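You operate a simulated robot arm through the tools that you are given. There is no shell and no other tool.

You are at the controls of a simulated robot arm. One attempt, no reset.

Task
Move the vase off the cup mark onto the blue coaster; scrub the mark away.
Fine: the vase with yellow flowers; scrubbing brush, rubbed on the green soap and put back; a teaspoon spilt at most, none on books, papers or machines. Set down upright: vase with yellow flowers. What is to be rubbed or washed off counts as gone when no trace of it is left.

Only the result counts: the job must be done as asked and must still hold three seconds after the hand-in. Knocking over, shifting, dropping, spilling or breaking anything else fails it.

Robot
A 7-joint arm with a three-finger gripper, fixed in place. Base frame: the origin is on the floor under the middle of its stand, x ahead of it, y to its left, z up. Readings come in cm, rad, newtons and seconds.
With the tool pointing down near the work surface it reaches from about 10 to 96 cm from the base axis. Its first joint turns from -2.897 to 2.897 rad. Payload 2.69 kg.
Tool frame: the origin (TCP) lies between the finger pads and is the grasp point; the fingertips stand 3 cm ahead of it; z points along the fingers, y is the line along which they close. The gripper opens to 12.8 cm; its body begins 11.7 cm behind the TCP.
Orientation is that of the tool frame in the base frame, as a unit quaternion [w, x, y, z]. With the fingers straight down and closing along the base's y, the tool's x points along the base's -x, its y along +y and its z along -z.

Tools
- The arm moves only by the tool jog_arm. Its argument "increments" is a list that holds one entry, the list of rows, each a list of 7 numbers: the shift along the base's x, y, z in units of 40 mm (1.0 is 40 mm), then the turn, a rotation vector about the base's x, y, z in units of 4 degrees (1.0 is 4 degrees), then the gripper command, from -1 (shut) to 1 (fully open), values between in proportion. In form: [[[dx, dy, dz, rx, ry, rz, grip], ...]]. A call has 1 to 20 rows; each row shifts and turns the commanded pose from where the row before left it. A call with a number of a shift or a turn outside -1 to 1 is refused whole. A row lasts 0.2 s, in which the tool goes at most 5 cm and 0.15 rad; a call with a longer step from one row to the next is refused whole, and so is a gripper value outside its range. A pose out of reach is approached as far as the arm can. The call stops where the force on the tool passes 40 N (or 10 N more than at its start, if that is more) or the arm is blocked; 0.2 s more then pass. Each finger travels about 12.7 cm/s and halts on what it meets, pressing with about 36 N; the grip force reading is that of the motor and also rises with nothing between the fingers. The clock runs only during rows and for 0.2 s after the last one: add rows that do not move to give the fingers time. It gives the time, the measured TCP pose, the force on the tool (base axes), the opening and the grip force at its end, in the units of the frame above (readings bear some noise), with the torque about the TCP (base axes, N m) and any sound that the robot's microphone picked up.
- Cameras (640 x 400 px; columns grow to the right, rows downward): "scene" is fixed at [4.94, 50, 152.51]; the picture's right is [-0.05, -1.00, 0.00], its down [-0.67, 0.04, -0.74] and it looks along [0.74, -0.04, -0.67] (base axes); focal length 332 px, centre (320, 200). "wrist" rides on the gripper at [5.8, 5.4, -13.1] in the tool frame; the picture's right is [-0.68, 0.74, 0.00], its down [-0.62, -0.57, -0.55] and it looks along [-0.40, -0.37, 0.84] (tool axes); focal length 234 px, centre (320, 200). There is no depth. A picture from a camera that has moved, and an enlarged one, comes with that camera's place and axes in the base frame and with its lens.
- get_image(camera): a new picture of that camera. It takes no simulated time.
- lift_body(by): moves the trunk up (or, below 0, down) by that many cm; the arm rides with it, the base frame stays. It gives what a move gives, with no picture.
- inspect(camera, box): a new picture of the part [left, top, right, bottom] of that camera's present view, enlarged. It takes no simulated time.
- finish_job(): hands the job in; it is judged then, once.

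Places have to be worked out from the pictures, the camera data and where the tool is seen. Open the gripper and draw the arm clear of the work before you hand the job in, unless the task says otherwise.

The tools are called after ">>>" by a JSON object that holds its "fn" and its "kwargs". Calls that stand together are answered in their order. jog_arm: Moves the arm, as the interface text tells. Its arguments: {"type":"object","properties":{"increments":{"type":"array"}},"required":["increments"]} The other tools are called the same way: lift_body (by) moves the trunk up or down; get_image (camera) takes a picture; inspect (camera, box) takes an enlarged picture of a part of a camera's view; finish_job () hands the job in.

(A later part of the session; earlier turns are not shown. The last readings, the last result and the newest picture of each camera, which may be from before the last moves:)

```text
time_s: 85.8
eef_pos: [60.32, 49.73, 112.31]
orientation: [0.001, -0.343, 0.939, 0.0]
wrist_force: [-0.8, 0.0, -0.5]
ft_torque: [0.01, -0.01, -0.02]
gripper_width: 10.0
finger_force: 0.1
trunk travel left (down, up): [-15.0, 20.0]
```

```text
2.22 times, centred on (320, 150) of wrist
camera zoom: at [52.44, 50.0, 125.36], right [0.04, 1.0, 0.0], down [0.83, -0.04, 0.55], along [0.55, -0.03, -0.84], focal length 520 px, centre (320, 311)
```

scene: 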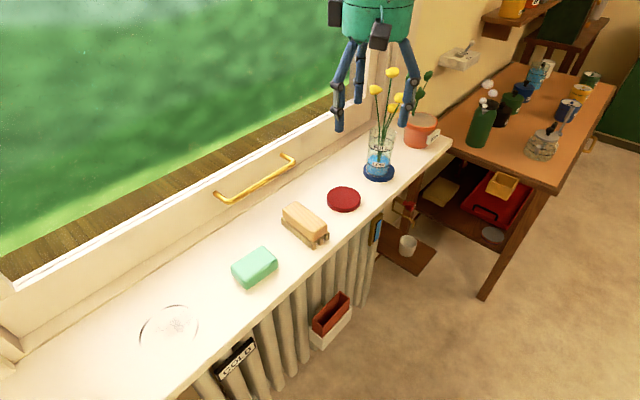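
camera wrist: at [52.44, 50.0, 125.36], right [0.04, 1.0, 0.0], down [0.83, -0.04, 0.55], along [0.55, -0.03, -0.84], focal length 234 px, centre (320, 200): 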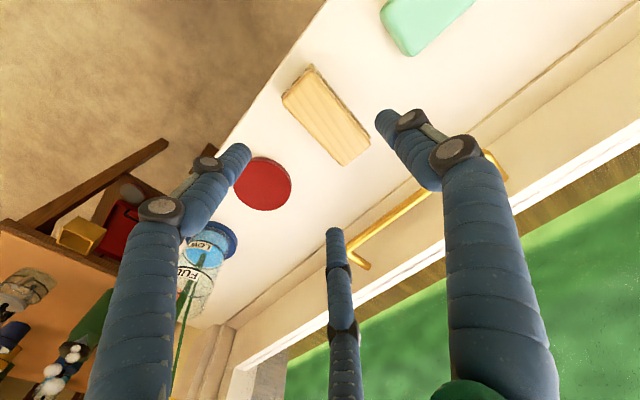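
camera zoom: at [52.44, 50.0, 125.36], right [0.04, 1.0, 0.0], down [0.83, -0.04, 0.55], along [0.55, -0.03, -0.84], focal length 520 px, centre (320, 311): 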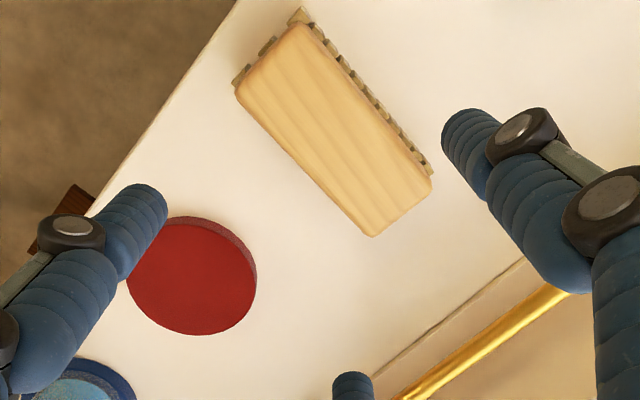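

Refined from above: brush centre (60.0, 50.5), heading about 41°. I'll shift the TCP to (60.7, 49.6) and descend until the fingertips are just above the brush top, then check.

>>> {"fn": "jog_arm", "kwargs": {"increments": [[[0.105, -0.03, -0.3, 0, 0, 0.2, 0.56], [0, 0, -0.5, 0, 0, 0, 0.56], [0, 0, -0.5, 0, 0, 0, 0.56], [0, 0, -0.5, 0, 0, 0, 0.56], [0, 0, -0.5, 0, 0, 0, 0.56], [0, 0, -0.35, 0, 0, 0, 0.56], [0, 0, 0, 0, 0, 0, 0.56]]]}}

>>> {"fn": "get_image", "kwargs": {"camera": "wrist"}}

>>> {"fn": "inspect", "kwargs": {"camera": "scene", "box": [240, 130, 380, 270]}}

```text
time_s: 87.3
eef_pos: [60.62, 49.38, 101.49]
orientation: [0.001, -0.35, 0.937, 0.0]
wrist_force: [0.5, 0.3, 0.5]
ft_torque: [0.02, 0.0, -0.04]
gripper_width: 9.96
finger_force: 0.1
trunk travel left (down, up): [-15.0, 20.0]
```

```text
taken
camera wrist: at [52.81, 49.54, 114.62], right [0.03, 1.0, 0.0], down [0.83, -0.02, 0.55], along [0.55, -0.02, -0.84], focal length 234 px, centre (320, 200)
```

wrist: 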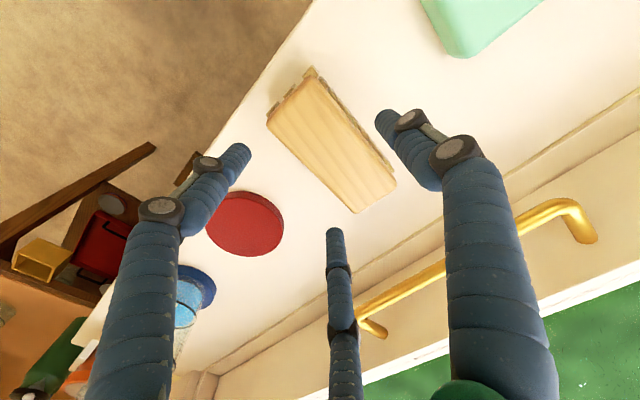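

```text
2.86 times, centred on (310, 200) of scene
camera zoom: at [4.94, 50.0, 152.51], right [-0.05, -1.0, 0.0], down [-0.67, 0.04, -0.74], along [0.74, -0.04, -0.67], focal length 949 px, centre (349, 200)
```

zoom: 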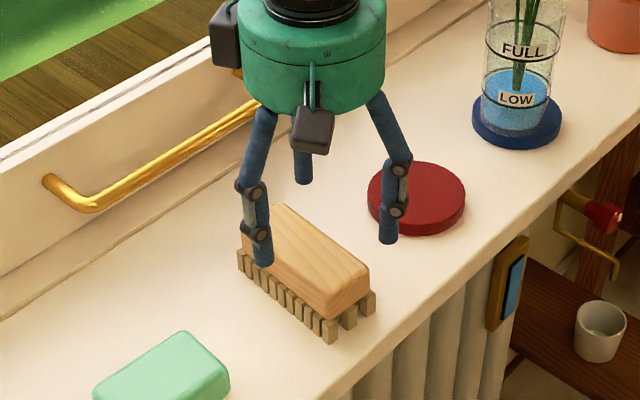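

The brush sits between the fingers; I correct by (-0.2, +0.2) and lower to z≈98.2 so the fingertips span the wooden block.

>>> {"fn": "jog_arm", "kwargs": {"increments": [[[-0.05, 0.05, -0.2, 0, 0, 0, 0.56], [0, 0, -0.25, 0, 0, 0, 0.56], [0, 0, -0.25, 0, 0, 0, 0.56], [0, 0, -0.12, 0, 0, 0, 0.56], [0, 0, 0, 0, 0, 0, 0.56]]]}}

>>> {"fn": "get_image", "kwargs": {"camera": "wrist"}}

>>> {"fn": "inspect", "kwargs": {"camera": "scene", "box": [240, 130, 380, 270]}}

```text
time_s: 88.5
eef_pos: [60.52, 49.62, 98.31]
orientation: [0.001, -0.349, 0.937, -0.001]
wrist_force: [0.0, -0.2, -0.6]
ft_torque: [-0.01, -0.01, 0.0]
gripper_width: 10.0
finger_force: 0.1
trunk travel left (down, up): [-15.0, 20.0]
```

```text
taken
camera wrist: at [52.6, 49.79, 111.37], right [0.03, 1.0, 0.0], down [0.83, -0.02, 0.55], along [0.55, -0.02, -0.84], focal length 234 px, centre (320, 200)
```

wrist: 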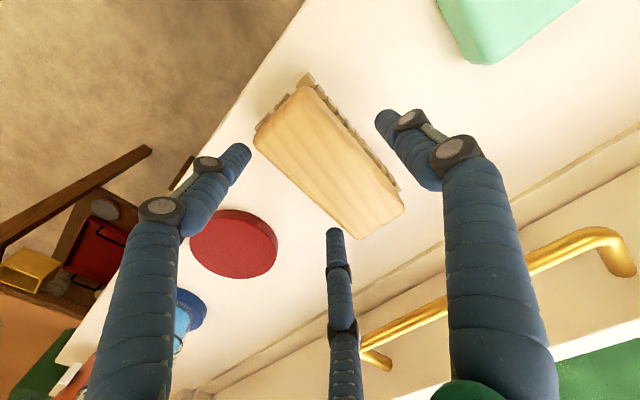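

```text
2.86 times, centred on (310, 200) of scene
camera zoom: at [4.94, 50.0, 152.51], right [-0.05, -1.0, 0.0], down [-0.67, 0.04, -0.74], along [0.74, -0.04, -0.67], focal length 949 px, centre (349, 200)
```

zoom: 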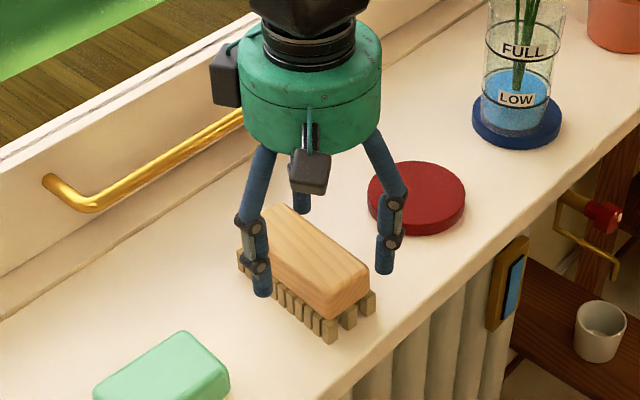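

The fingers straddle the wood block symmetrically. I close in fine steps until the width stalls.

>>> {"fn": "jog_arm", "kwargs": {"increments": [[[0, 0, 0, 0, 0, 0, 0.42], [0, 0, 0, 0, 0, 0, 0.3], [0, 0, 0, 0, 0, 0, 0.24], [0, 0, 0, 0, 0, 0, 0.2], [0, 0, 0, 0, 0, 0, 0.16], [0, 0, 0, 0, 0, 0, 0.13], [0, 0, 0, 0, 0, 0, 0.1], [0, 0, 0, 0, 0, 0, 0.1]]]}}

>>> {"fn": "get_image", "kwargs": {"camera": "wrist"}}

>>> {"fn": "inspect", "kwargs": {"camera": "scene", "box": [240, 130, 380, 270]}}

```text
time_s: 90.3
eef_pos: [60.44, 49.58, 98.29]
orientation: [-0.001, -0.349, 0.937, -0.001]
wrist_force: [0.0, 0.0, -0.5]
ft_torque: [0.01, 0.02, -0.05]
gripper_width: 7.07
finger_force: 0.4
trunk travel left (down, up): [-15.0, 20.0]
```

```text
taken
camera wrist: at [52.59, 49.79, 111.38], right [0.03, 1.0, 0.0], down [0.84, -0.02, 0.55], along [0.55, -0.02, -0.84], focal length 234 px, centre (320, 200)
```

wrist: 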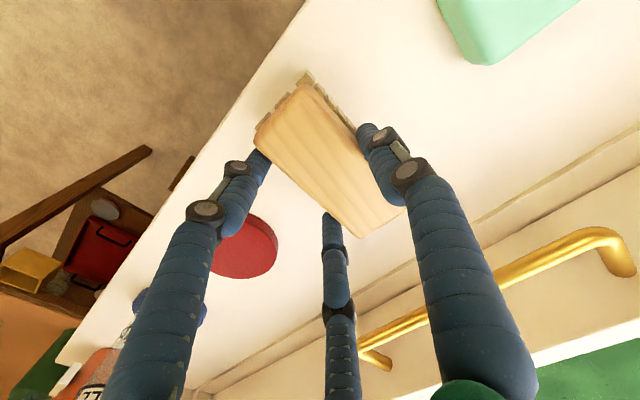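

```text
2.86 times, centred on (310, 200) of scene
camera zoom: at [4.94, 50.0, 152.51], right [-0.05, -1.0, 0.0], down [-0.67, 0.04, -0.74], along [0.74, -0.04, -0.67], focal length 949 px, centre (349, 200)
```

zoom: 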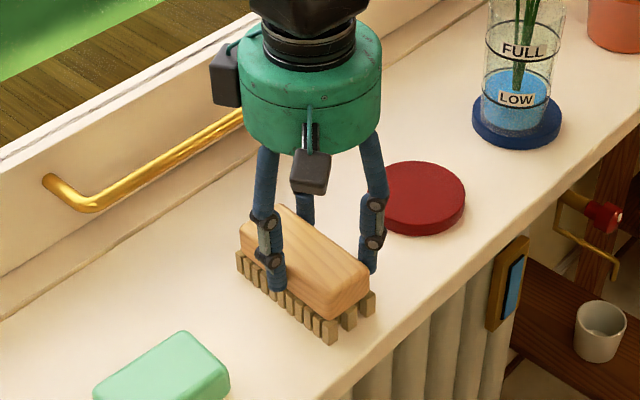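

Just about at contact (7.07 cm). I'll continue closing a little further and watch for the force to build.

>>> {"fn": "jog_arm", "kwargs": {"increments": [[[0, 0, 0, 0, 0, 0, 0.08], [0, 0, 0, 0, 0, 0, 0.06], [0, 0, 0, 0, 0, 0, 0.04], [0, 0, 0, 0, 0, 0, 0.02], [0, 0, 0, 0, 0, 0, 0.0], [0, 0, 0, 0, 0, 0, 0.0]]]}}

>>> {"fn": "get_image", "kwargs": {"camera": "wrist"}}

>>> {"fn": "inspect", "kwargs": {"camera": "scene", "box": [240, 130, 380, 270]}}

```text
time_s: 91.8
eef_pos: [60.39, 49.56, 98.38]
orientation: [0.0, -0.348, 0.937, 0.0]
wrist_force: [-0.8, -0.2, 1.8]
ft_torque: [0.13, 0.17, -0.01]
gripper_width: 6.89
finger_force: 35.5
trunk travel left (down, up): [-15.0, 20.0]
```

```text
taken
camera wrist: at [52.58, 49.79, 111.4], right [0.03, 1.0, 0.0], down [0.83, -0.02, 0.55], along [0.55, -0.02, -0.84], focal length 234 px, centre (320, 200)
```

wrist: 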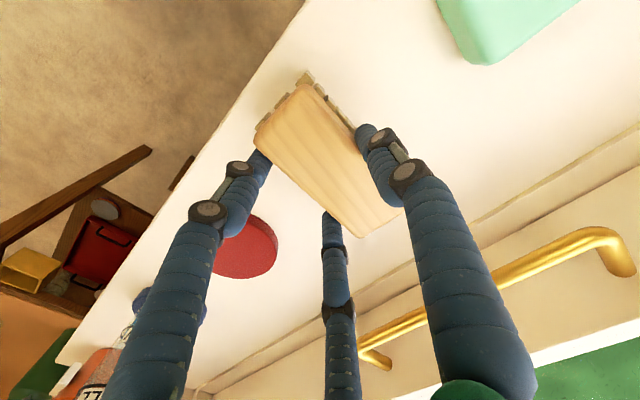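

```text
2.86 times, centred on (310, 200) of scene
camera zoom: at [4.94, 50.0, 152.51], right [-0.05, -1.0, 0.0], down [-0.67, 0.04, -0.74], along [0.74, -0.04, -0.67], focal length 949 px, centre (349, 200)
```

zoom: 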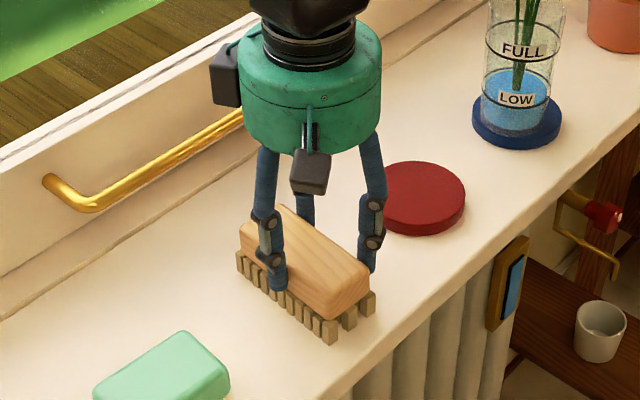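

The brush is gripped at 6.89 cm with 35.5 N. I'll do a slow 4 cm test lift.

>>> {"fn": "jog_arm", "kwargs": {"increments": [[[0, 0, 0.05, 0, 0, 0, -0.03], [0, 0, 0.1, 0, 0, 0, -0.03], [0, 0, 0.2, 0, 0, 0, -0.03], [0, 0, 0.3, 0, 0, 0, -0.03], [0, 0, 0.3, 0, 0, 0, -0.03], [0, 0, 0.1, 0, 0, 0, -0.03], [0, 0, 0, 0, 0, 0, -0.03]]]}}

>>> {"fn": "get_image", "kwargs": {"camera": "wrist"}}

>>> {"fn": "inspect", "kwargs": {"camera": "scene", "box": [240, 130, 380, 270]}}

```text
time_s: 93.3
eef_pos: [60.39, 49.48, 102.41]
orientation: [0.001, -0.35, 0.937, -0.001]
wrist_force: [-0.3, 0.8, -1.7]
ft_torque: [-0.04, 0.02, -0.02]
gripper_width: 6.87
finger_force: 35.8
trunk travel left (down, up): [-15.0, 20.0]
```

```text
taken
camera wrist: at [52.53, 49.78, 115.52], right [0.03, 1.0, 0.0], down [0.84, -0.02, 0.55], along [0.55, -0.02, -0.84], focal length 234 px, centre (320, 200)
```

wrist: 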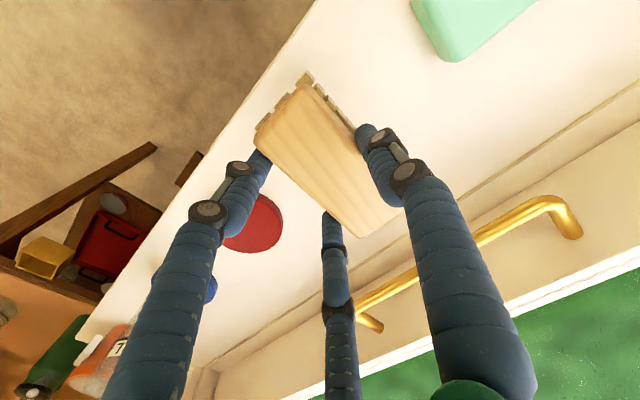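

```text
2.86 times, centred on (310, 200) of scene
camera zoom: at [4.94, 50.0, 152.51], right [-0.05, -1.0, 0.0], down [-0.67, 0.04, -0.74], along [0.74, -0.04, -0.67], focal length 949 px, centre (349, 200)
```

zoom: 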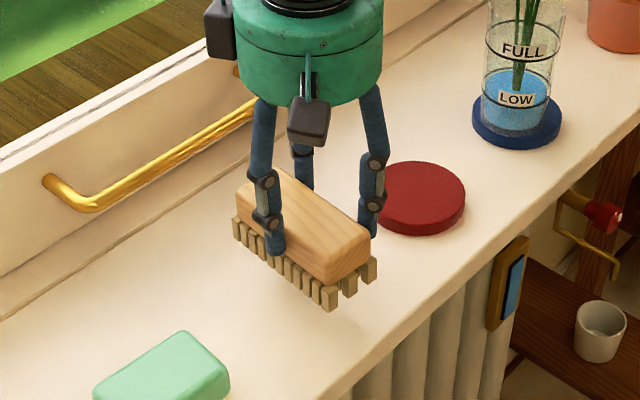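

The brush hangs level in the grip. The soap's centre is near (48.7, 61.1) with its top at about z=95.3, so I'll raise to z=106 and move over the soap.

>>> {"fn": "jog_arm", "kwargs": {"increments": [[[0, 0, 0.3, 0, 0, 0, -0.03], [0, 0, 0.4, 0, 0, 0, -0.03], [-0.2, 0.2, 0.2, 0, 0, 0, -0.03], [-0.4, 0.4, 0, 0, 0, 0, -0.03], [-0.5, 0.5, 0, 0, 0, 0, -0.03], [-0.5, 0.5, 0, 0, 0, 0, -0.03], [-0.5, 0.5, 0, 0, 0, 0, -0.03], [-0.4, 0.4, 0, 0, 0, 0, -0.03], [-0.24, 0.18, 0, 0, 0, 0, -0.03], [0, 0, 0, 0, 0, 0, -0.03], [0, 0, 0, 0, 0, 0, -0.03]]]}}

>>> {"fn": "get_image", "kwargs": {"camera": "wrist"}}

>>> {"fn": "inspect", "kwargs": {"camera": "scene", "box": [180, 170, 340, 320]}}

```text
time_s: 95.8
eef_pos: [49.49, 60.16, 106.07]
orientation: [-0.001, -0.35, 0.937, -0.001]
wrist_force: [0.5, 1.2, -0.4]
ft_torque: [0.01, 0.03, 0.01]
gripper_width: 6.85
finger_force: 35.7
trunk travel left (down, up): [-15.0, 20.0]
```

```text
taken
camera wrist: at [41.56, 60.46, 119.17], right [0.03, 1.0, 0.0], down [0.84, -0.02, 0.55], along [0.55, -0.02, -0.84], focal length 234 px, centre (320, 200)
```

wrist: 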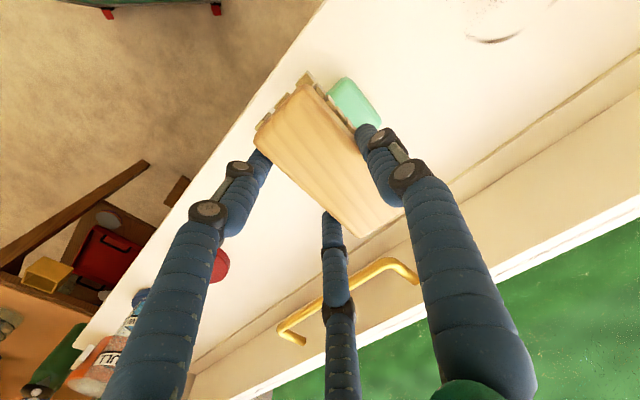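

```text
2.67 times, centred on (260, 245) of scene
camera zoom: at [4.94, 50.0, 152.51], right [-0.05, -1.0, 0.0], down [-0.67, 0.04, -0.74], along [0.74, -0.04, -0.67], focal length 886 px, centre (480, 80)
```

zoom: 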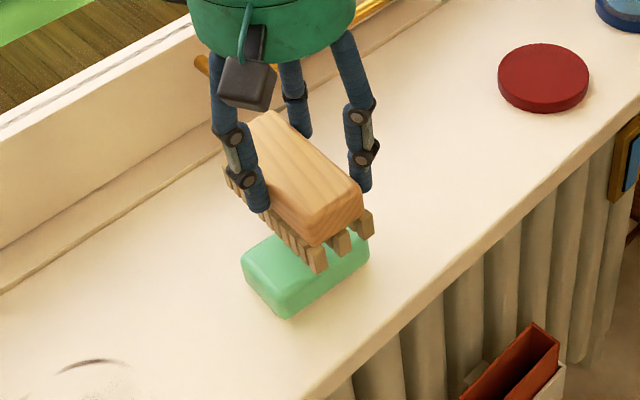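

The brush is above the soap with about 4.5 cm to go. I lower to just above it, then feel for contact in small steps.

>>> {"fn": "jog_arm", "kwargs": {"increments": [[[0, 0, -0.25, 0, 0, 0, -0.03], [0, 0, -0.3, 0, 0, 0, -0.03], [0, 0, -0.25, 0, 0, 0, -0.03], [0, 0, -0.15, 0, 0, 0, -0.03], [0, 0, 0, 0, 0, 0, -0.03]]]}}

>>> {"fn": "inspect", "kwargs": {"camera": "scene", "box": [180, 190, 320, 320]}}

```text
time_s: 97.0
eef_pos: [49.42, 60.27, 102.25]
orientation: [0.0, -0.35, 0.937, -0.001]
wrist_force: [-0.4, 0.9, -1.4]
ft_torque: [-0.05, 0.01, 0.03]
gripper_width: 6.87
finger_force: 35.9
trunk travel left (down, up): [-15.0, 20.0]
```

```text
3.08 times, centred on (250, 255) of scene
camera zoom: at [4.94, 50.0, 152.51], right [-0.05, -1.0, 0.0], down [-0.67, 0.04, -0.74], along [0.74, -0.04, -0.67], focal length 1022 px, centre (535, 31)
```

zoom: 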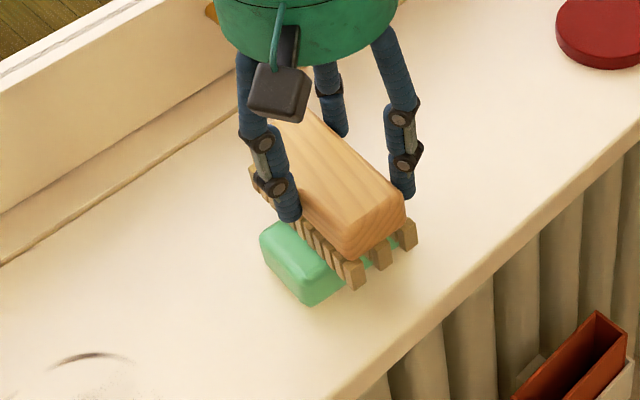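

>>> {"fn": "jog_arm", "kwargs": {"increments": [[[0, 0, -0.04, 0, 0, 0, -0.03], [0, 0, -0.04, 0, 0, 0, -0.03], [0, 0, -0.04, 0, 0, 0, -0.03], [0, 0, 0, 0, 0, 0, -0.03]]]}}

```text
time_s: 98.0
eef_pos: [49.48, 60.36, 101.83]
orientation: [0.0, -0.35, 0.937, -0.001]
wrist_force: [1.0, -0.8, 0.9]
ft_torque: [0.03, 0.06, 0.01]
gripper_width: 6.88
finger_force: 36.3
trunk travel left (down, up): [-15.0, 20.0]
```

The vertical force has moved from -1.4 to +0.9 N, perhaps a first touch at z≈101.8. I'll step down 1 mm more to confirm.

>>> {"fn": "jog_arm", "kwargs": {"increments": [[[0, 0, -0.015, 0, 0, 0, -0.03], [0, 0, -0.01, 0, 0, 0, -0.03], [0, 0, 0, 0, 0, 0, -0.03]]]}}

```text
time_s: 98.8
eef_pos: [49.43, 60.26, 101.79]
orientation: [0.001, -0.349, 0.937, -0.001]
wrist_force: [-0.8, 3.8, 9.9]
ft_torque: [0.4, 0.34, -0.07]
gripper_width: 6.87
finger_force: 36.1
trunk travel left (down, up): [-15.0, 20.0]
```

Contact confirmed at about 11 N. I'll ease off slightly and rub gently along the soap's length with short strokes.

>>> {"fn": "jog_arm", "kwargs": {"increments": [[[0, 0, 0.01, 0, 0, 0, -0.03], [-0.1, 0.1, 0, 0, 0, 0, -0.03], [-0.1, 0.1, 0, 0, 0, 0, -0.03], [0.1, -0.1, 0, 0, 0, 0, -0.03], [0.1, -0.1, 0, 0, 0, 0, -0.03], [0, 0, 0, 0, 0, 0, -0.03]]]}}

>>> {"fn": "inspect", "kwargs": {"camera": "scene", "box": [180, 190, 320, 320]}}

```text
time_s: 100.2
eef_pos: [49.54, 60.26, 101.77]
orientation: [0.0, -0.349, 0.937, -0.001]
wrist_force: [-2.0, 1.7, 11.7]
ft_torque: [0.38, 0.27, -0.02]
gripper_width: 6.9
finger_force: 36.3
trunk travel left (down, up): [-15.0, 20.0]
```

```text
3.08 times, centred on (250, 255) of scene
camera zoom: at [4.94, 50.0, 152.51], right [-0.05, -1.0, 0.0], down [-0.67, 0.04, -0.74], along [0.74, -0.04, -0.67], focal length 1022 px, centre (535, 31)
```

zoom: 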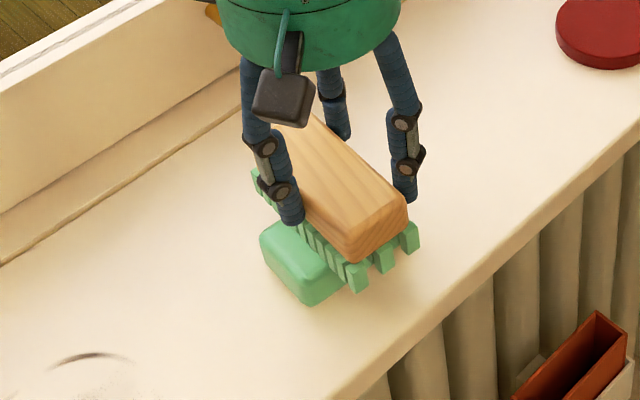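

The bristles are now visibly covered in green soap, and the soap bar hasn't moved. I'll lift straight up and carry the brush to the start of the mark.

>>> {"fn": "jog_arm", "kwargs": {"increments": [[[0, 0, 0.1, 0, 0, 0, -0.03], [0, 0, 0.3, 0, 0, 0, -0.03], [0, 0, 0.5, 0, 0, 0, -0.03], [0, 0, 0.3, 0, 0, 0, -0.03], [-0.3, 0.4, 0, 0, 0, 0, -0.03], [-0.5, 0.65, 0, 0, 0, 0, -0.03], [-0.5, 0.65, 0, 0, 0, 0, -0.03], [-0.5, 0.65, 0, 0, 0, 0, -0.03], [-0.25, 0.35, 0, 0, 0, 0, -0.03], [0, 0, 0, 0, 0, 0, -0.03], [0, 0, 0, 0, 0, 0, -0.03]]]}}

>>> {"fn": "get_image", "kwargs": {"camera": "scene"}}

>>> {"fn": "get_image", "kwargs": {"camera": "wrist"}}

```text
time_s: 102.5
eef_pos: [41.4, 71.37, 106.42]
orientation: [0.0, -0.349, 0.937, -0.001]
wrist_force: [1.0, 0.4, -1.8]
ft_torque: [0.0, 0.01, 0.01]
gripper_width: 6.9
finger_force: 36.0
trunk travel left (down, up): [-15.0, 20.0]
```

```text
taken
```

scene: 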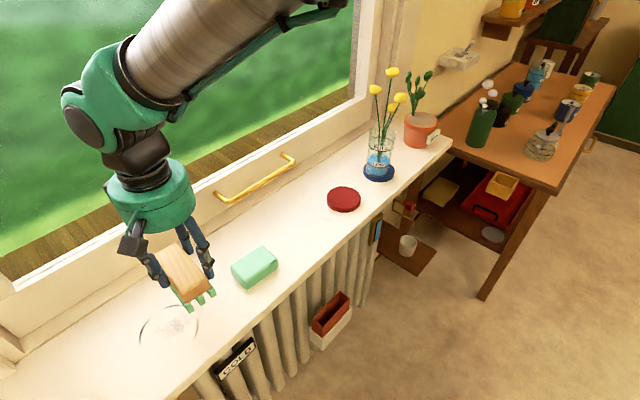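

```text
taken
camera wrist: at [33.49, 71.46, 119.58], right [0.03, 1.0, 0.0], down [0.84, -0.02, 0.55], along [0.55, -0.02, -0.84], focal length 234 px, centre (320, 200)
```

wrist: 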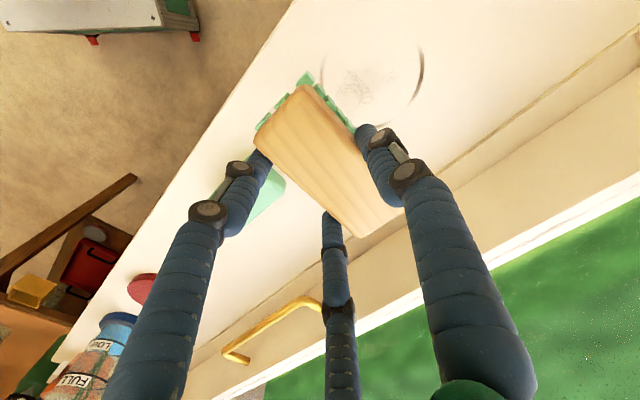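

The soap bar is undisturbed and the brush is at the right-hand edge of the mark. I'll lower it towards the sill (contact expected at z≈98.3).

>>> {"fn": "jog_arm", "kwargs": {"increments": [[[0, 0, -0.3, 0, 0, 0, -0.03], [0, 0, -0.5, 0, 0, 0, -0.03], [0, 0, -0.5, 0, 0, 0, -0.03], [0, 0, -0.4, 0, 0, 0, -0.03], [0, 0, -0.15, 0, 0, 0, -0.03], [0, 0, -0.08, 0, 0, 0, -0.03], [0, 0, 0, 0, 0, 0, -0.03]]]}}

```text
time_s: 104.2
eef_pos: [41.51, 71.09, 98.96]
orientation: [0.0, -0.349, 0.937, -0.001]
wrist_force: [0.5, 0.2, -1.4]
ft_torque: [-0.04, 0.02, 0.01]
gripper_width: 6.88
finger_force: 35.8
trunk travel left (down, up): [-15.0, 20.0]
```

>>> {"fn": "jog_arm", "kwargs": {"increments": [[[0, 0, -0.05, 0, 0, 0, -0.03], [0, 0, -0.05, 0, 0, 0, -0.03], [0, 0, -0.04, 0, 0, 0, -0.03], [0, 0, 0, 0, 0, 0, -0.03]]]}}

```text
time_s: 105.2
eef_pos: [41.18, 71.08, 98.4]
orientation: [0.0, -0.349, 0.937, -0.001]
wrist_force: [-0.7, -1.4, 4.3]
ft_torque: [0.01, 0.31, 0.1]
gripper_width: 6.89
finger_force: 36.3
trunk travel left (down, up): [-15.0, 20.0]
```

Contact with about 6 N. I'll add slight pressure and make the first stroke across the mark and back, then look.

>>> {"fn": "jog_arm", "kwargs": {"increments": [[[0, 0, -0.02, 0, 0, 0, -0.03], [-0.164, 0.189, 0, 0, 0, 0, -0.03], [-0.246, 0.283, 0, 0, 0, 0, -0.03], [-0.246, 0.283, 0, 0, 0, 0, -0.03], [-0.246, 0.283, 0, 0, 0, 0, -0.03], [-0.246, 0.283, 0, 0, 0, 0, -0.03], [-0.246, 0.283, 0, 0, 0, 0, -0.03], [-0.246, 0.283, 0, 0, 0, 0, -0.03], [-0.246, 0.283, 0, 0, 0, 0, -0.03], [-0.164, 0.189, 0, 0, 0, 0, -0.03], [0, 0, 0, 0, 0, 0, -0.03]]]}}

>>> {"fn": "get_image", "kwargs": {"camera": "scene"}}

>>> {"fn": "inspect", "kwargs": {"camera": "scene", "box": [80, 250, 240, 390]}}

```text
time_s: 107.5
eef_pos: [33.16, 80.41, 98.34]
orientation: [0.001, -0.349, 0.937, 0.0]
wrist_force: [5.0, -6.4, 25.5]
ft_torque: [0.0, 0.09, 0.01]
gripper_width: 6.89
finger_force: 35.6
trunk travel left (down, up): [-15.0, 20.0]
```

```text
taken
```

scene: 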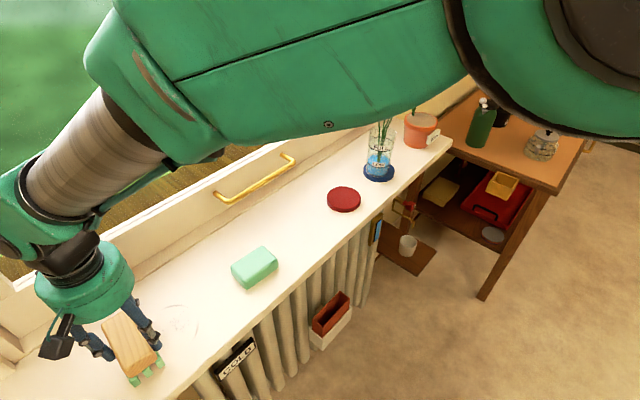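

```text
2.86 times, centred on (160, 320) of scene
camera zoom: at [4.94, 50.0, 152.51], right [-0.05, -1.0, 0.0], down [-0.67, 0.04, -0.74], along [0.74, -0.04, -0.67], focal length 949 px, centre (777, -143)
```

zoom: 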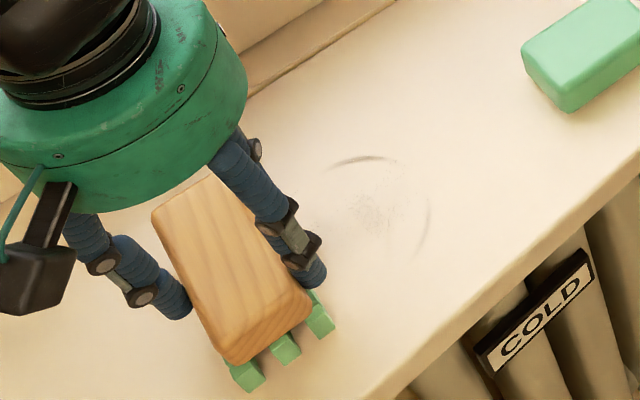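

The first stroke has clearly faded the mark (about 25 N pressure). I'll ease the pressure slightly and keep scrubbing with overlapping strokes shifted along the brush's length.

>>> {"fn": "jog_arm", "kwargs": {"increments": [[[0.226, 0.197, 0.01, 0, 0, 0, -0.03], [0.246, -0.283, 0, 0, 0, 0, -0.03], [0.246, -0.283, 0, 0, 0, 0, -0.03], [0.246, -0.283, 0, 0, 0, 0, -0.03], [0.246, -0.283, 0, 0, 0, 0, -0.03], [0.246, -0.283, 0, 0, 0, 0, -0.03], [0.246, -0.283, 0, 0, 0, 0, -0.03], [0.246, -0.283, 0, 0, 0, 0, -0.03], [0.246, -0.283, 0, 0, 0, 0, -0.03], [-0.226, -0.197, 0, 0, 0, 0, -0.03], [-0.226, -0.197, 0, 0, 0, 0, -0.03], [-0.246, 0.283, 0, 0, 0, 0, -0.03], [-0.246, 0.283, 0, 0, 0, 0, -0.03], [-0.246, 0.283, 0, 0, 0, 0, -0.03], [-0.246, 0.283, 0, 0, 0, 0, -0.03], [-0.246, 0.283, 0, 0, 0, 0, -0.03], [-0.246, 0.283, 0, 0, 0, 0, -0.03], [-0.246, 0.283, 0, 0, 0, 0, -0.03], [-0.246, 0.283, 0, 0, 0, 0, -0.03], [0, 0, 0, 0, 0, 0, -0.03]]]}}

>>> {"fn": "inspect", "kwargs": {"camera": "scene", "box": [80, 250, 240, 390]}}

```text
time_s: 111.8
eef_pos: [32.4, 79.69, 98.26]
orientation: [0.0, -0.348, 0.937, -0.001]
wrist_force: [0.7, -1.4, 9.4]
ft_torque: [0.27, 0.02, -0.07]
gripper_width: 6.91
finger_force: 36.4
trunk travel left (down, up): [-15.0, 20.0]
```

```text
2.86 times, centred on (160, 320) of scene
camera zoom: at [4.94, 50.0, 152.51], right [-0.05, -1.0, 0.0], down [-0.67, 0.04, -0.74], along [0.74, -0.04, -0.67], focal length 949 px, centre (777, -143)
```

zoom: 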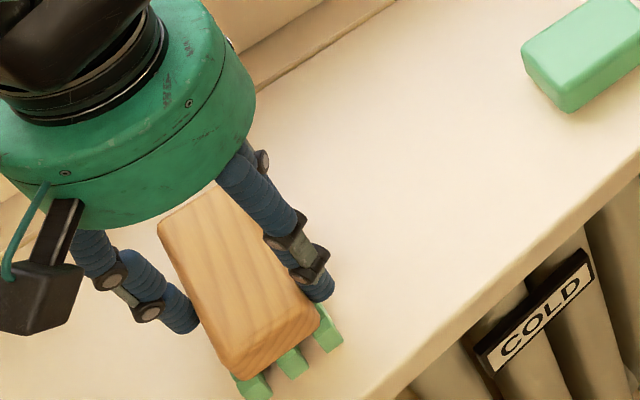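

The visible part of the mark is gone. I'll do more overlapping passes, including beyond the left side and higher up, to be sure no trace is left.

>>> {"fn": "jog_arm", "kwargs": {"increments": [[[-0.246, 0.283, -0.01, 0, 0, 0, -0.03], [0.226, 0.197, 0, 0, 0, 0, -0.03], [0.246, -0.283, 0, 0, 0, 0, -0.03], [0.246, -0.283, 0, 0, 0, 0, -0.03], [0.246, -0.283, 0, 0, 0, 0, -0.03], [0.246, -0.283, 0, 0, 0, 0, -0.03], [0.246, -0.283, 0, 0, 0, 0, -0.03], [0.246, -0.283, 0, 0, 0, 0, -0.03], [0.246, -0.283, 0, 0, 0, 0, -0.03], [0.246, -0.283, 0, 0, 0, 0, -0.03], [0.283, 0.246, 0, 0, 0, 0, -0.03], [-0.246, 0.283, 0, 0, 0, 0, -0.03], [-0.246, 0.283, 0, 0, 0, 0, -0.03], [-0.246, 0.283, 0, 0, 0, 0, -0.03], [-0.246, 0.283, 0, 0, 0, 0, -0.03], [-0.246, 0.283, 0, 0, 0, 0, -0.03], [-0.246, 0.283, 0, 0, 0, 0, -0.03], [-0.246, 0.283, 0, 0, 0, 0, -0.03], [-0.246, 0.283, 0, 0, 0, 0, -0.03], [0, 0, 0, 0, 0, 0, -0.03]]]}}

>>> {"fn": "inspect", "kwargs": {"camera": "scene", "box": [60, 230, 240, 390]}}

```text
time_s: 116.0
eef_pos: [33.2, 82.64, 98.09]
orientation: [0.002, -0.35, 0.937, -0.001]
wrist_force: [4.2, -3.4, 20.9]
ft_torque: [-0.13, 0.27, 0.04]
gripper_width: 6.86
finger_force: 36.1
trunk travel left (down, up): [-15.0, 20.0]
```

```text
2.50 times, centred on (150, 310) of scene
camera zoom: at [4.94, 50.0, 152.51], right [-0.05, -1.0, 0.0], down [-0.67, 0.04, -0.74], along [0.74, -0.04, -0.67], focal length 830 px, centre (745, -75)
```

zoom: 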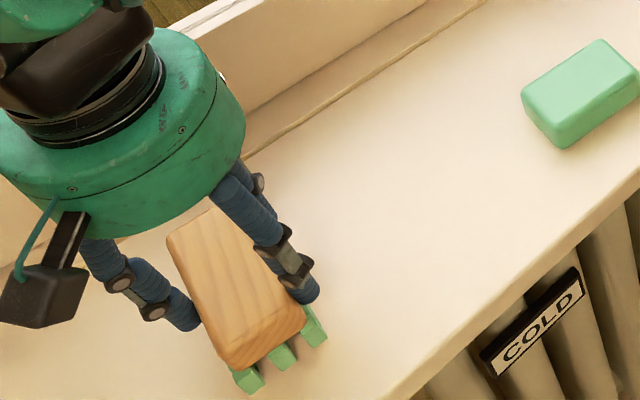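

Clean so far. One more full pass at a different offset, then I lift the brush to look at the whole area.

>>> {"fn": "jog_arm", "kwargs": {"increments": [[[-0.283, -0.246, 0, 0, 0, 0, -0.03], [-0.283, -0.246, 0, 0, 0, 0, -0.03], [0.246, -0.283, 0, 0, 0, 0, -0.03], [0.246, -0.283, 0, 0, 0, 0, -0.03], [0.246, -0.283, 0, 0, 0, 0, -0.03], [0.246, -0.283, 0, 0, 0, 0, -0.03], [0.246, -0.283, 0, 0, 0, 0, -0.03], [0.246, -0.283, 0, 0, 0, 0, -0.03], [0.246, -0.283, 0, 0, 0, 0, -0.03], [0.246, -0.283, 0, 0, 0, 0, -0.03], [0, 0, 0.1, 0, 0, 0, -0.03], [0, 0, 0.4, 0, 0, 0, -0.03], [0, 0, 0.6, 0, 0, 0, -0.03], [0.3, -0.3, 0.6, 0, 0, 0, -0.03], [0.5, -0.5, 0.3, 0, 0, 0, -0.03], [0.5, -0.5, 0, 0, 0, 0, -0.03], [0.5, -0.5, 0, 0, 0, 0, -0.03], [0.3, -0.3, 0, 0, 0, 0, -0.03], [0, 0, 0, 0, 0, 0, -0.03]]]}}

>>> {"fn": "get_image", "kwargs": {"camera": "scene"}}

>>> {"fn": "inspect", "kwargs": {"camera": "scene", "box": [100, 270, 240, 370]}}

>>> {"fn": "get_image", "kwargs": {"camera": "wrist"}}

```text
time_s: 120.0
eef_pos: [47.09, 63.44, 106.05]
orientation: [0.001, -0.349, 0.937, 0.0]
wrist_force: [0.0, 0.2, -0.9]
ft_torque: [-0.01, -0.01, -0.03]
gripper_width: 6.88
finger_force: 36.6
trunk travel left (down, up): [-15.0, 20.0]
```

```text
taken
```

scene: 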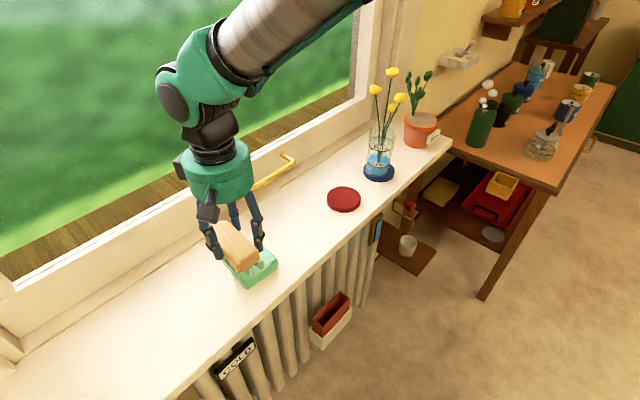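

```text
4.00 times, centred on (170, 320) of scene
camera zoom: at [4.94, 50.0, 152.51], right [-0.05, -1.0, 0.0], down [-0.67, 0.04, -0.74], along [0.74, -0.04, -0.67], focal length 1329 px, centre (920, -280)
```

zoom: 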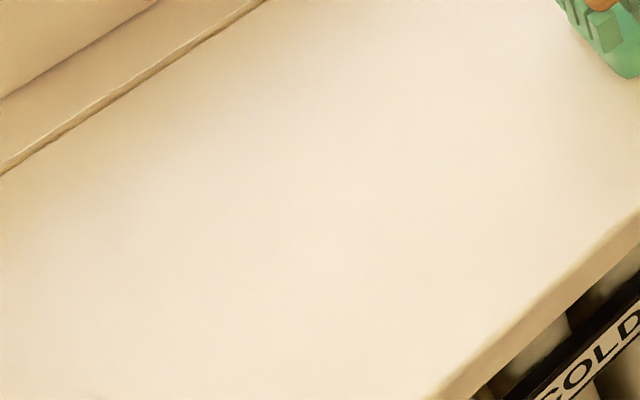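

```text
taken
camera wrist: at [39.29, 63.46, 119.21], right [0.03, 1.0, 0.0], down [0.84, -0.02, 0.55], along [0.55, -0.02, -0.84], focal length 234 px, centre (320, 200)
```

wrist: 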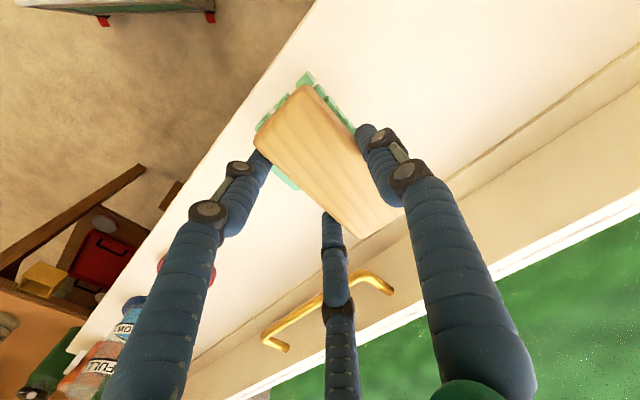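

The sill looks clean. I'll zoom in further on the exact ring location from both cameras to look for faint traces.

>>> {"fn": "inspect", "kwargs": {"camera": "scene", "box": [130, 295, 210, 345]}}

>>> {"fn": "inspect", "kwargs": {"camera": "wrist", "box": [380, 0, 600, 130]}}

```text
8.00 times, centred on (170, 320) of scene
camera zoom: at [4.94, 50.0, 152.51], right [-0.05, -1.0, 0.0], down [-0.67, 0.04, -0.74], along [0.74, -0.04, -0.67], focal length 2657 px, centre (1520, -760)
```

zoom: 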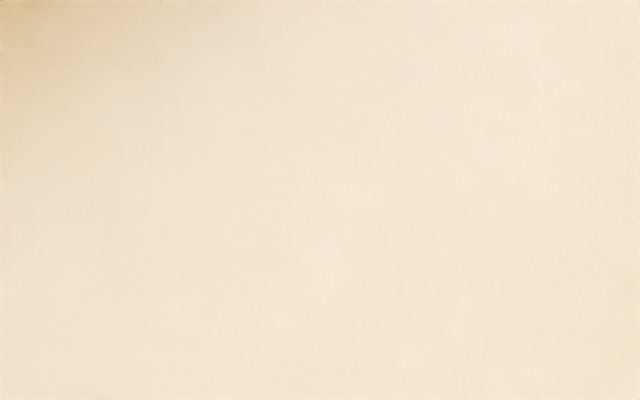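

```text
2.91 times, centred on (490, 65) of wrist
camera zoom: at [39.29, 63.46, 119.21], right [0.03, 1.0, 0.0], down [0.84, -0.02, 0.55], along [0.55, -0.02, -0.84], focal length 681 px, centre (-174, 593)
```

zoom: 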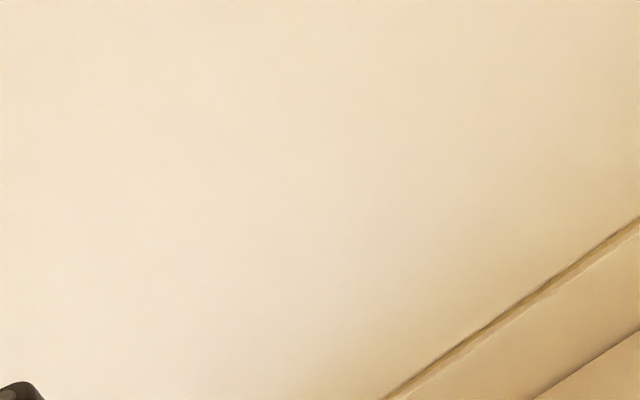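

No trace is visible from either camera. As insurance against faint residue I'll make one more light scrubbing round over the area, starting by returning to its right edge.

>>> {"fn": "jog_arm", "kwargs": {"increments": [[[-0.3, 0.31, 0, 0, 0, 0, -0.03], [-0.5, 0.51, 0, 0, 0, 0, -0.03], [-0.5, 0.51, 0, 0, 0, 0, -0.03], [-0.3, 0.31, 0, 0, 0, 0, -0.03], [-0.17, 0.18, -0.2, 0, 0, 0, -0.03], [0, 0, -0.5, 0, 0, 0, -0.03], [0, 0, -0.5, 0, 0, 0, -0.03], [0, 0, -0.4, 0, 0, 0, -0.03], [0, 0, -0.2, 0, 0, 0, -0.03], [0, 0, -0.08, 0, 0, 0, -0.03], [0, 0, 0, 0, 0, 0, -0.03]]]}}

```text
time_s: 122.3
eef_pos: [40.18, 70.59, 98.48]
orientation: [0.001, -0.349, 0.937, -0.001]
wrist_force: [-0.5, -0.5, -1.7]
ft_torque: [-0.05, 0.01, 0.0]
gripper_width: 6.89
finger_force: 36.1
trunk travel left (down, up): [-15.0, 20.0]
```

>>> {"fn": "jog_arm", "kwargs": {"increments": [[[0, 0, -0.05, 0, 0, 0, -0.03], [0, 0, -0.035, 0, 0, 0, -0.03], [-0.246, 0.283, 0, 0, 0, 0, -0.03], [-0.246, 0.283, 0, 0, 0, 0, -0.03], [-0.246, 0.283, 0, 0, 0, 0, -0.03], [-0.246, 0.283, 0, 0, 0, 0, -0.03], [-0.246, 0.283, 0, 0, 0, 0, -0.03], [-0.246, 0.283, 0, 0, 0, 0, -0.03], [-0.246, 0.283, 0, 0, 0, 0, -0.03], [-0.246, 0.283, 0, 0, 0, 0, -0.03], [0.283, 0.246, 0, 0, 0, 0, -0.03], [0.226, 0.197, 0, 0, 0, 0, -0.03], [0, 0, 0, 0, 0, 0, -0.03]]]}}

```text
time_s: 125.2
eef_pos: [34.44, 81.34, 98.22]
orientation: [0.0, -0.349, 0.937, -0.001]
wrist_force: [0.8, 0.5, -1.4]
ft_torque: [0.09, 0.04, 0.01]
gripper_width: 6.88
finger_force: 36.5
trunk travel left (down, up): [-15.0, 20.0]
```

The brush has ridden up slightly in the grip, so this pass had almost no pressure. I'll lower in 1 mm steps until contact, then do the return strokes.

>>> {"fn": "jog_arm", "kwargs": {"increments": [[[0, 0, -0.025, 0, 0, 0, -0.03], [0, 0, -0.02, 0, 0, 0, -0.03], [0, 0, 0, 0, 0, 0, -0.03]]]}}

```text
time_s: 126.0
eef_pos: [34.24, 81.4, 98.3]
orientation: [0.001, -0.35, 0.937, -0.001]
wrist_force: [-0.4, -1.0, 8.7]
ft_torque: [-0.05, 0.62, 0.02]
gripper_width: 6.9
finger_force: 35.8
trunk travel left (down, up): [-15.0, 20.0]
```

Contact at about 10 N. Now the return stroke and another forward stroke at the middle offset.

>>> {"fn": "jog_arm", "kwargs": {"increments": [[[0.246, -0.283, -0.005, 0, 0, 0, -0.03], [0.246, -0.283, 0, 0, 0, 0, -0.03], [0.246, -0.283, 0, 0, 0, 0, -0.03], [0.246, -0.283, 0, 0, 0, 0, -0.03], [0.246, -0.283, 0, 0, 0, 0, -0.03], [0.246, -0.283, 0, 0, 0, 0, -0.03], [0.246, -0.283, 0, 0, 0, 0, -0.03], [0.246, -0.283, 0, 0, 0, 0, -0.03], [-0.283, -0.246, 0, 0, 0, 0, -0.03], [-0.226, -0.197, 0, 0, 0, 0, -0.03], [-0.246, 0.283, 0, 0, 0, 0, -0.03], [-0.246, 0.283, 0, 0, 0, 0, -0.03], [-0.246, 0.283, 0, 0, 0, 0, -0.03], [-0.246, 0.283, 0, 0, 0, 0, -0.03], [-0.246, 0.283, 0, 0, 0, 0, -0.03], [-0.246, 0.283, 0, 0, 0, 0, -0.03], [-0.246, 0.283, 0, 0, 0, 0, -0.03], [-0.246, 0.283, 0, 0, 0, 0, -0.03], [0, 0, 0, 0, 0, 0, -0.03]]]}}

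>>> {"fn": "get_image", "kwargs": {"camera": "wrist"}}

```text
time_s: 129.9
eef_pos: [32.26, 79.49, 98.07]
orientation: [0.001, -0.35, 0.937, -0.001]
wrist_force: [1.7, -4.6, 16.5]
ft_torque: [0.0, 0.27, -0.03]
gripper_width: 6.89
finger_force: 36.1
trunk travel left (down, up): [-15.0, 20.0]
```

```text
taken
camera wrist: at [24.45, 79.77, 111.24], right [0.03, 1.0, 0.0], down [0.83, -0.02, 0.55], along [0.55, -0.02, -0.84], focal length 234 px, centre (320, 200)
```

wrist: 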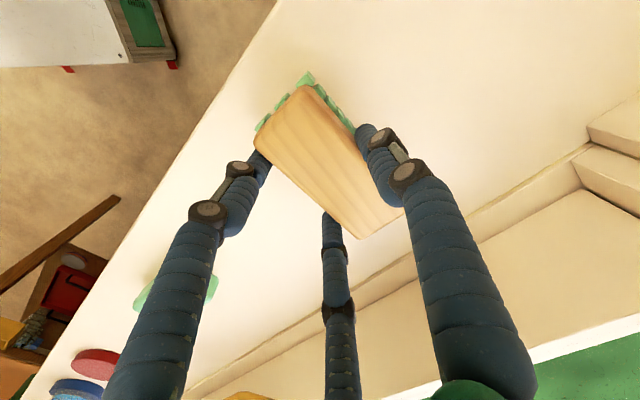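

Done scrubbing. I lift the brush to z≈107 and carry it back along the sill to its home spot above (60.4, 49.6), where I picked it up.

>>> {"fn": "jog_arm", "kwargs": {"increments": [[[0, 0, 0.1, 0, 0, 0, -0.03], [0, 0, 0.4, 0, 0, 0, -0.03], [0, 0, 0.7, 0, 0, 0, -0.03], [0, 0, 0.7, 0, 0, 0, -0.03], [0.2, -0.22, 0.3, 0, 0, 0, -0.03], [0.45, -0.48, 0, 0, 0, 0, -0.03], [0.6, -0.64, 0, 0, 0, 0, -0.03], [0.6, -0.64, 0, 0, 0, 0, -0.03], [0.6, -0.64, 0, 0, 0, 0, -0.03], [0.6, -0.64, 0, 0, 0, 0, -0.03], [0.6, -0.64, 0, 0, 0, 0, -0.03], [0.6, -0.64, 0, 0, 0, 0, -0.03], [0.6, -0.64, 0, 0, 0, 0, -0.03], [0.6, -0.64, 0, 0, 0, 0, -0.03], [0.6, -0.64, 0, 0, 0, 0, -0.03], [0.6, -0.64, 0, 0, 0, 0, -0.03], [0.4, -0.42, 0, 0, 0, 0, -0.03], [0, 0, 0, 0, 0, 0, -0.03], [0, 0, 0, 0, 0, 0, -0.03]]]}}

>>> {"fn": "get_image", "kwargs": {"camera": "scene"}}

>>> {"fn": "inspect", "kwargs": {"camera": "scene", "box": [100, 270, 240, 370]}}

```text
time_s: 133.9
eef_pos: [60.38, 49.58, 106.88]
orientation: [0.0, -0.35, 0.937, -0.001]
wrist_force: [-1.2, -0.2, -1.5]
ft_torque: [-0.03, 0.0, -0.02]
gripper_width: 6.87
finger_force: 35.6
trunk travel left (down, up): [-15.0, 20.0]
```

```text
taken
```

scene: 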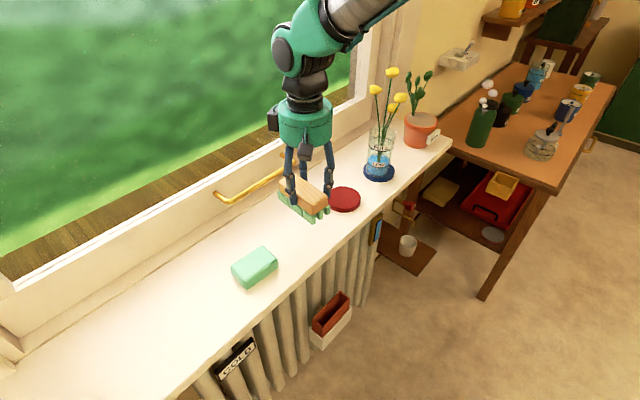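

```text
4.00 times, centred on (170, 320) of scene
camera zoom: at [4.94, 50.0, 152.51], right [-0.05, -1.0, 0.0], down [-0.67, 0.04, -0.74], along [0.74, -0.04, -0.67], focal length 1329 px, centre (920, -280)
```

zoom: 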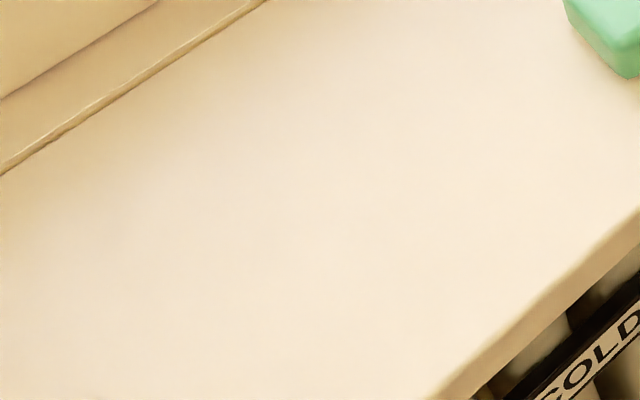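

The mark is gone with no trace. I'm over the brush's home spot, so I lower it to just above the sill.

>>> {"fn": "jog_arm", "kwargs": {"increments": [[[0.01, 0, -0.3, 0, 0, 0, -0.03], [0, 0, -0.5, 0, 0, 0, -0.03], [0, 0, -0.5, 0, 0, 0, -0.03], [0, 0, -0.4, 0, 0, 0, -0.03], [0, 0, -0.2, 0, 0, 0, -0.03], [0, 0, -0.1, 0, 0, 0, -0.03], [0, 0, 0, 0, 0, 0, -0.03]]]}}

```text
time_s: 135.6
eef_pos: [60.52, 49.59, 98.89]
orientation: [0.0, -0.35, 0.937, -0.001]
wrist_force: [0.2, -0.2, -1.6]
ft_torque: [-0.02, 0.01, -0.01]
gripper_width: 6.87
finger_force: 35.8
trunk travel left (down, up): [-15.0, 20.0]
```

>>> {"fn": "jog_arm", "kwargs": {"increments": [[[0, 0, -0.05, 0, 0, 0, -0.03], [0, 0, -0.05, 0, 0, 0, -0.03], [0, 0, -0.04, 0, 0, 0, -0.03], [0, 0, 0, 0, 0, 0, -0.03]]]}}

```text
time_s: 136.6
eef_pos: [60.55, 49.38, 98.34]
orientation: [0.001, -0.349, 0.937, 0.0]
wrist_force: [0.2, 0.0, -2.5]
ft_torque: [-0.02, 0.01, 0.01]
gripper_width: 6.9
finger_force: 36.0
trunk travel left (down, up): [-15.0, 20.0]
```

>>> {"fn": "jog_arm", "kwargs": {"increments": [[[0, 0, -0.03, 0, 0, 0, -0.03], [0, 0, -0.025, 0, 0, 0, -0.03], [0, 0, 0, 0, 0, 0, -0.03]]]}}

```text
time_s: 137.3
eef_pos: [60.51, 49.56, 98.08]
orientation: [0.0, -0.349, 0.937, -0.001]
wrist_force: [-1.1, -0.5, 5.0]
ft_torque: [-0.07, 0.48, 0.05]
gripper_width: 6.89
finger_force: 36.0
trunk travel left (down, up): [-15.0, 20.0]
```

The bristles rest on the sill with about 6 N. I open the fingers gradually to release the brush.

>>> {"fn": "jog_arm", "kwargs": {"increments": [[[0, 0, 0.01, 0, 0, 0, 0.02], [0, 0, 0, 0, 0, 0, 0.08], [0, 0, 0, 0, 0, 0, 0.14], [0, 0, 0, 0, 0, 0, 0.25], [0, 0, 0, 0, 0, 0, 0.4], [0, 0, 0, 0, 0, 0, 0.56], [0, 0, 0, 0, 0, 0, 0.56]]]}}

>>> {"fn": "inspect", "kwargs": {"camera": "scene", "box": [240, 130, 380, 270]}}

>>> {"fn": "get_image", "kwargs": {"camera": "wrist"}}

```text
time_s: 138.9
eef_pos: [60.46, 49.55, 98.14]
orientation: [0.001, -0.349, 0.937, -0.001]
wrist_force: [0.2, 0.0, -0.1]
ft_torque: [0.0, 0.01, 0.0]
gripper_width: 10.0
finger_force: 0.0
trunk travel left (down, up): [-15.0, 20.0]
```

```text
2.86 times, centred on (310, 200) of scene
camera zoom: at [4.94, 50.0, 152.51], right [-0.05, -1.0, 0.0], down [-0.67, 0.04, -0.74], along [0.74, -0.04, -0.67], focal length 949 px, centre (349, 200)
```

zoom: 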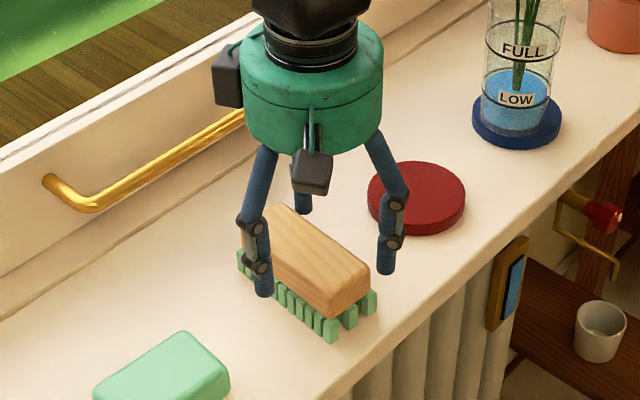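

```text
taken
camera wrist: at [52.68, 49.67, 111.25], right [0.03, 1.0, 0.0], down [0.83, -0.02, 0.55], along [0.55, -0.02, -0.84], focal length 234 px, centre (320, 200)
```

wrist: 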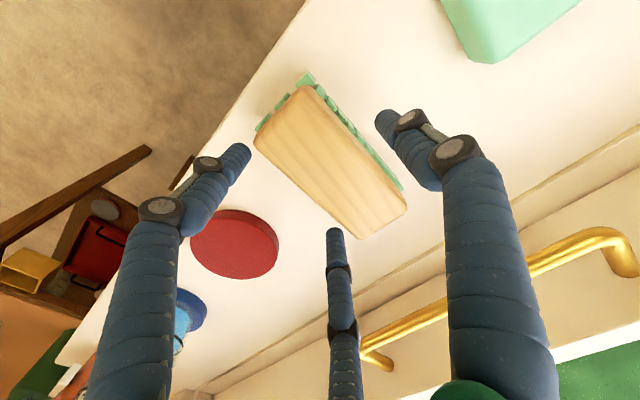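

The brush is back exactly where it was, and the fingers are clear of it. I lift straight up and draw the arm back to a clear pose.

>>> {"fn": "jog_arm", "kwargs": {"increments": [[[0, 0, 0.3, 0, 0, 0, 0.56], [0, 0, 0.6, 0, 0, 0, 0.56], [0, 0, 0.9, 0, 0, 0, 0.56], [0, 0, 0.9, 0, 0, 0, 0.56], [0, 0, 0.9, 0, 0, 0, 0.56], [0, 0, 0.9, 0, 0, 0, 0.7], [0, 0, 0.9, 0, 0, 0, 0.9], [-0.3, -0.3, 0.6, 0, 0, 0, 1], [-0.6, -0.6, 0, 0, 0, 0, 1], [-0.6, -0.6, 0, 0, 0, 0, 1], [-0.6, -0.6, 0, 0, 0, 0, 1], [-0.6, -0.6, 0, 0, 0, 0, 1], [-0.3, -0.3, 0, 0, 0, 0, 1], [0, 0, 0, 0, 0, 0, 1]]]}}

>>> {"fn": "get_image", "kwargs": {"camera": "scene"}}

>>> {"fn": "get_image", "kwargs": {"camera": "wrist"}}

```text
time_s: 141.9
eef_pos: [48.3, 37.46, 122.2]
orientation: [0.0, -0.349, 0.937, -0.001]
wrist_force: [-0.5, -0.2, 0.1]
ft_torque: [-0.02, -0.03, 0.0]
gripper_width: 12.8
finger_force: 0.1
trunk travel left (down, up): [-15.0, 20.0]
```

```text
taken
```

scene: 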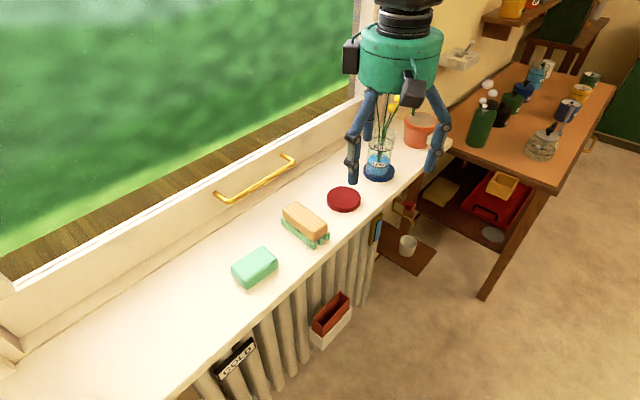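

```text
taken
camera wrist: at [40.47, 37.66, 135.32], right [0.03, 1.0, 0.0], down [0.84, -0.02, 0.55], along [0.55, -0.02, -0.84], focal length 234 px, centre (320, 200)
```

wrist: 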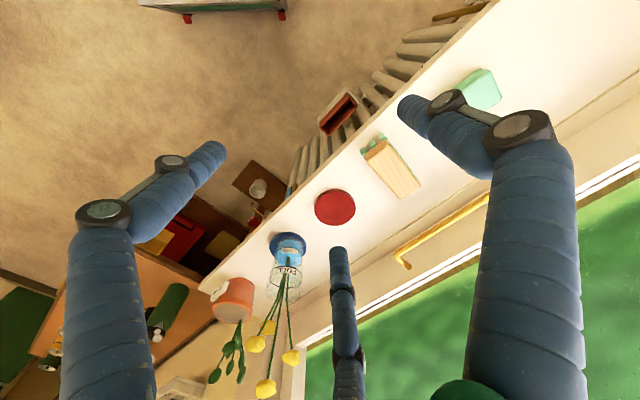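

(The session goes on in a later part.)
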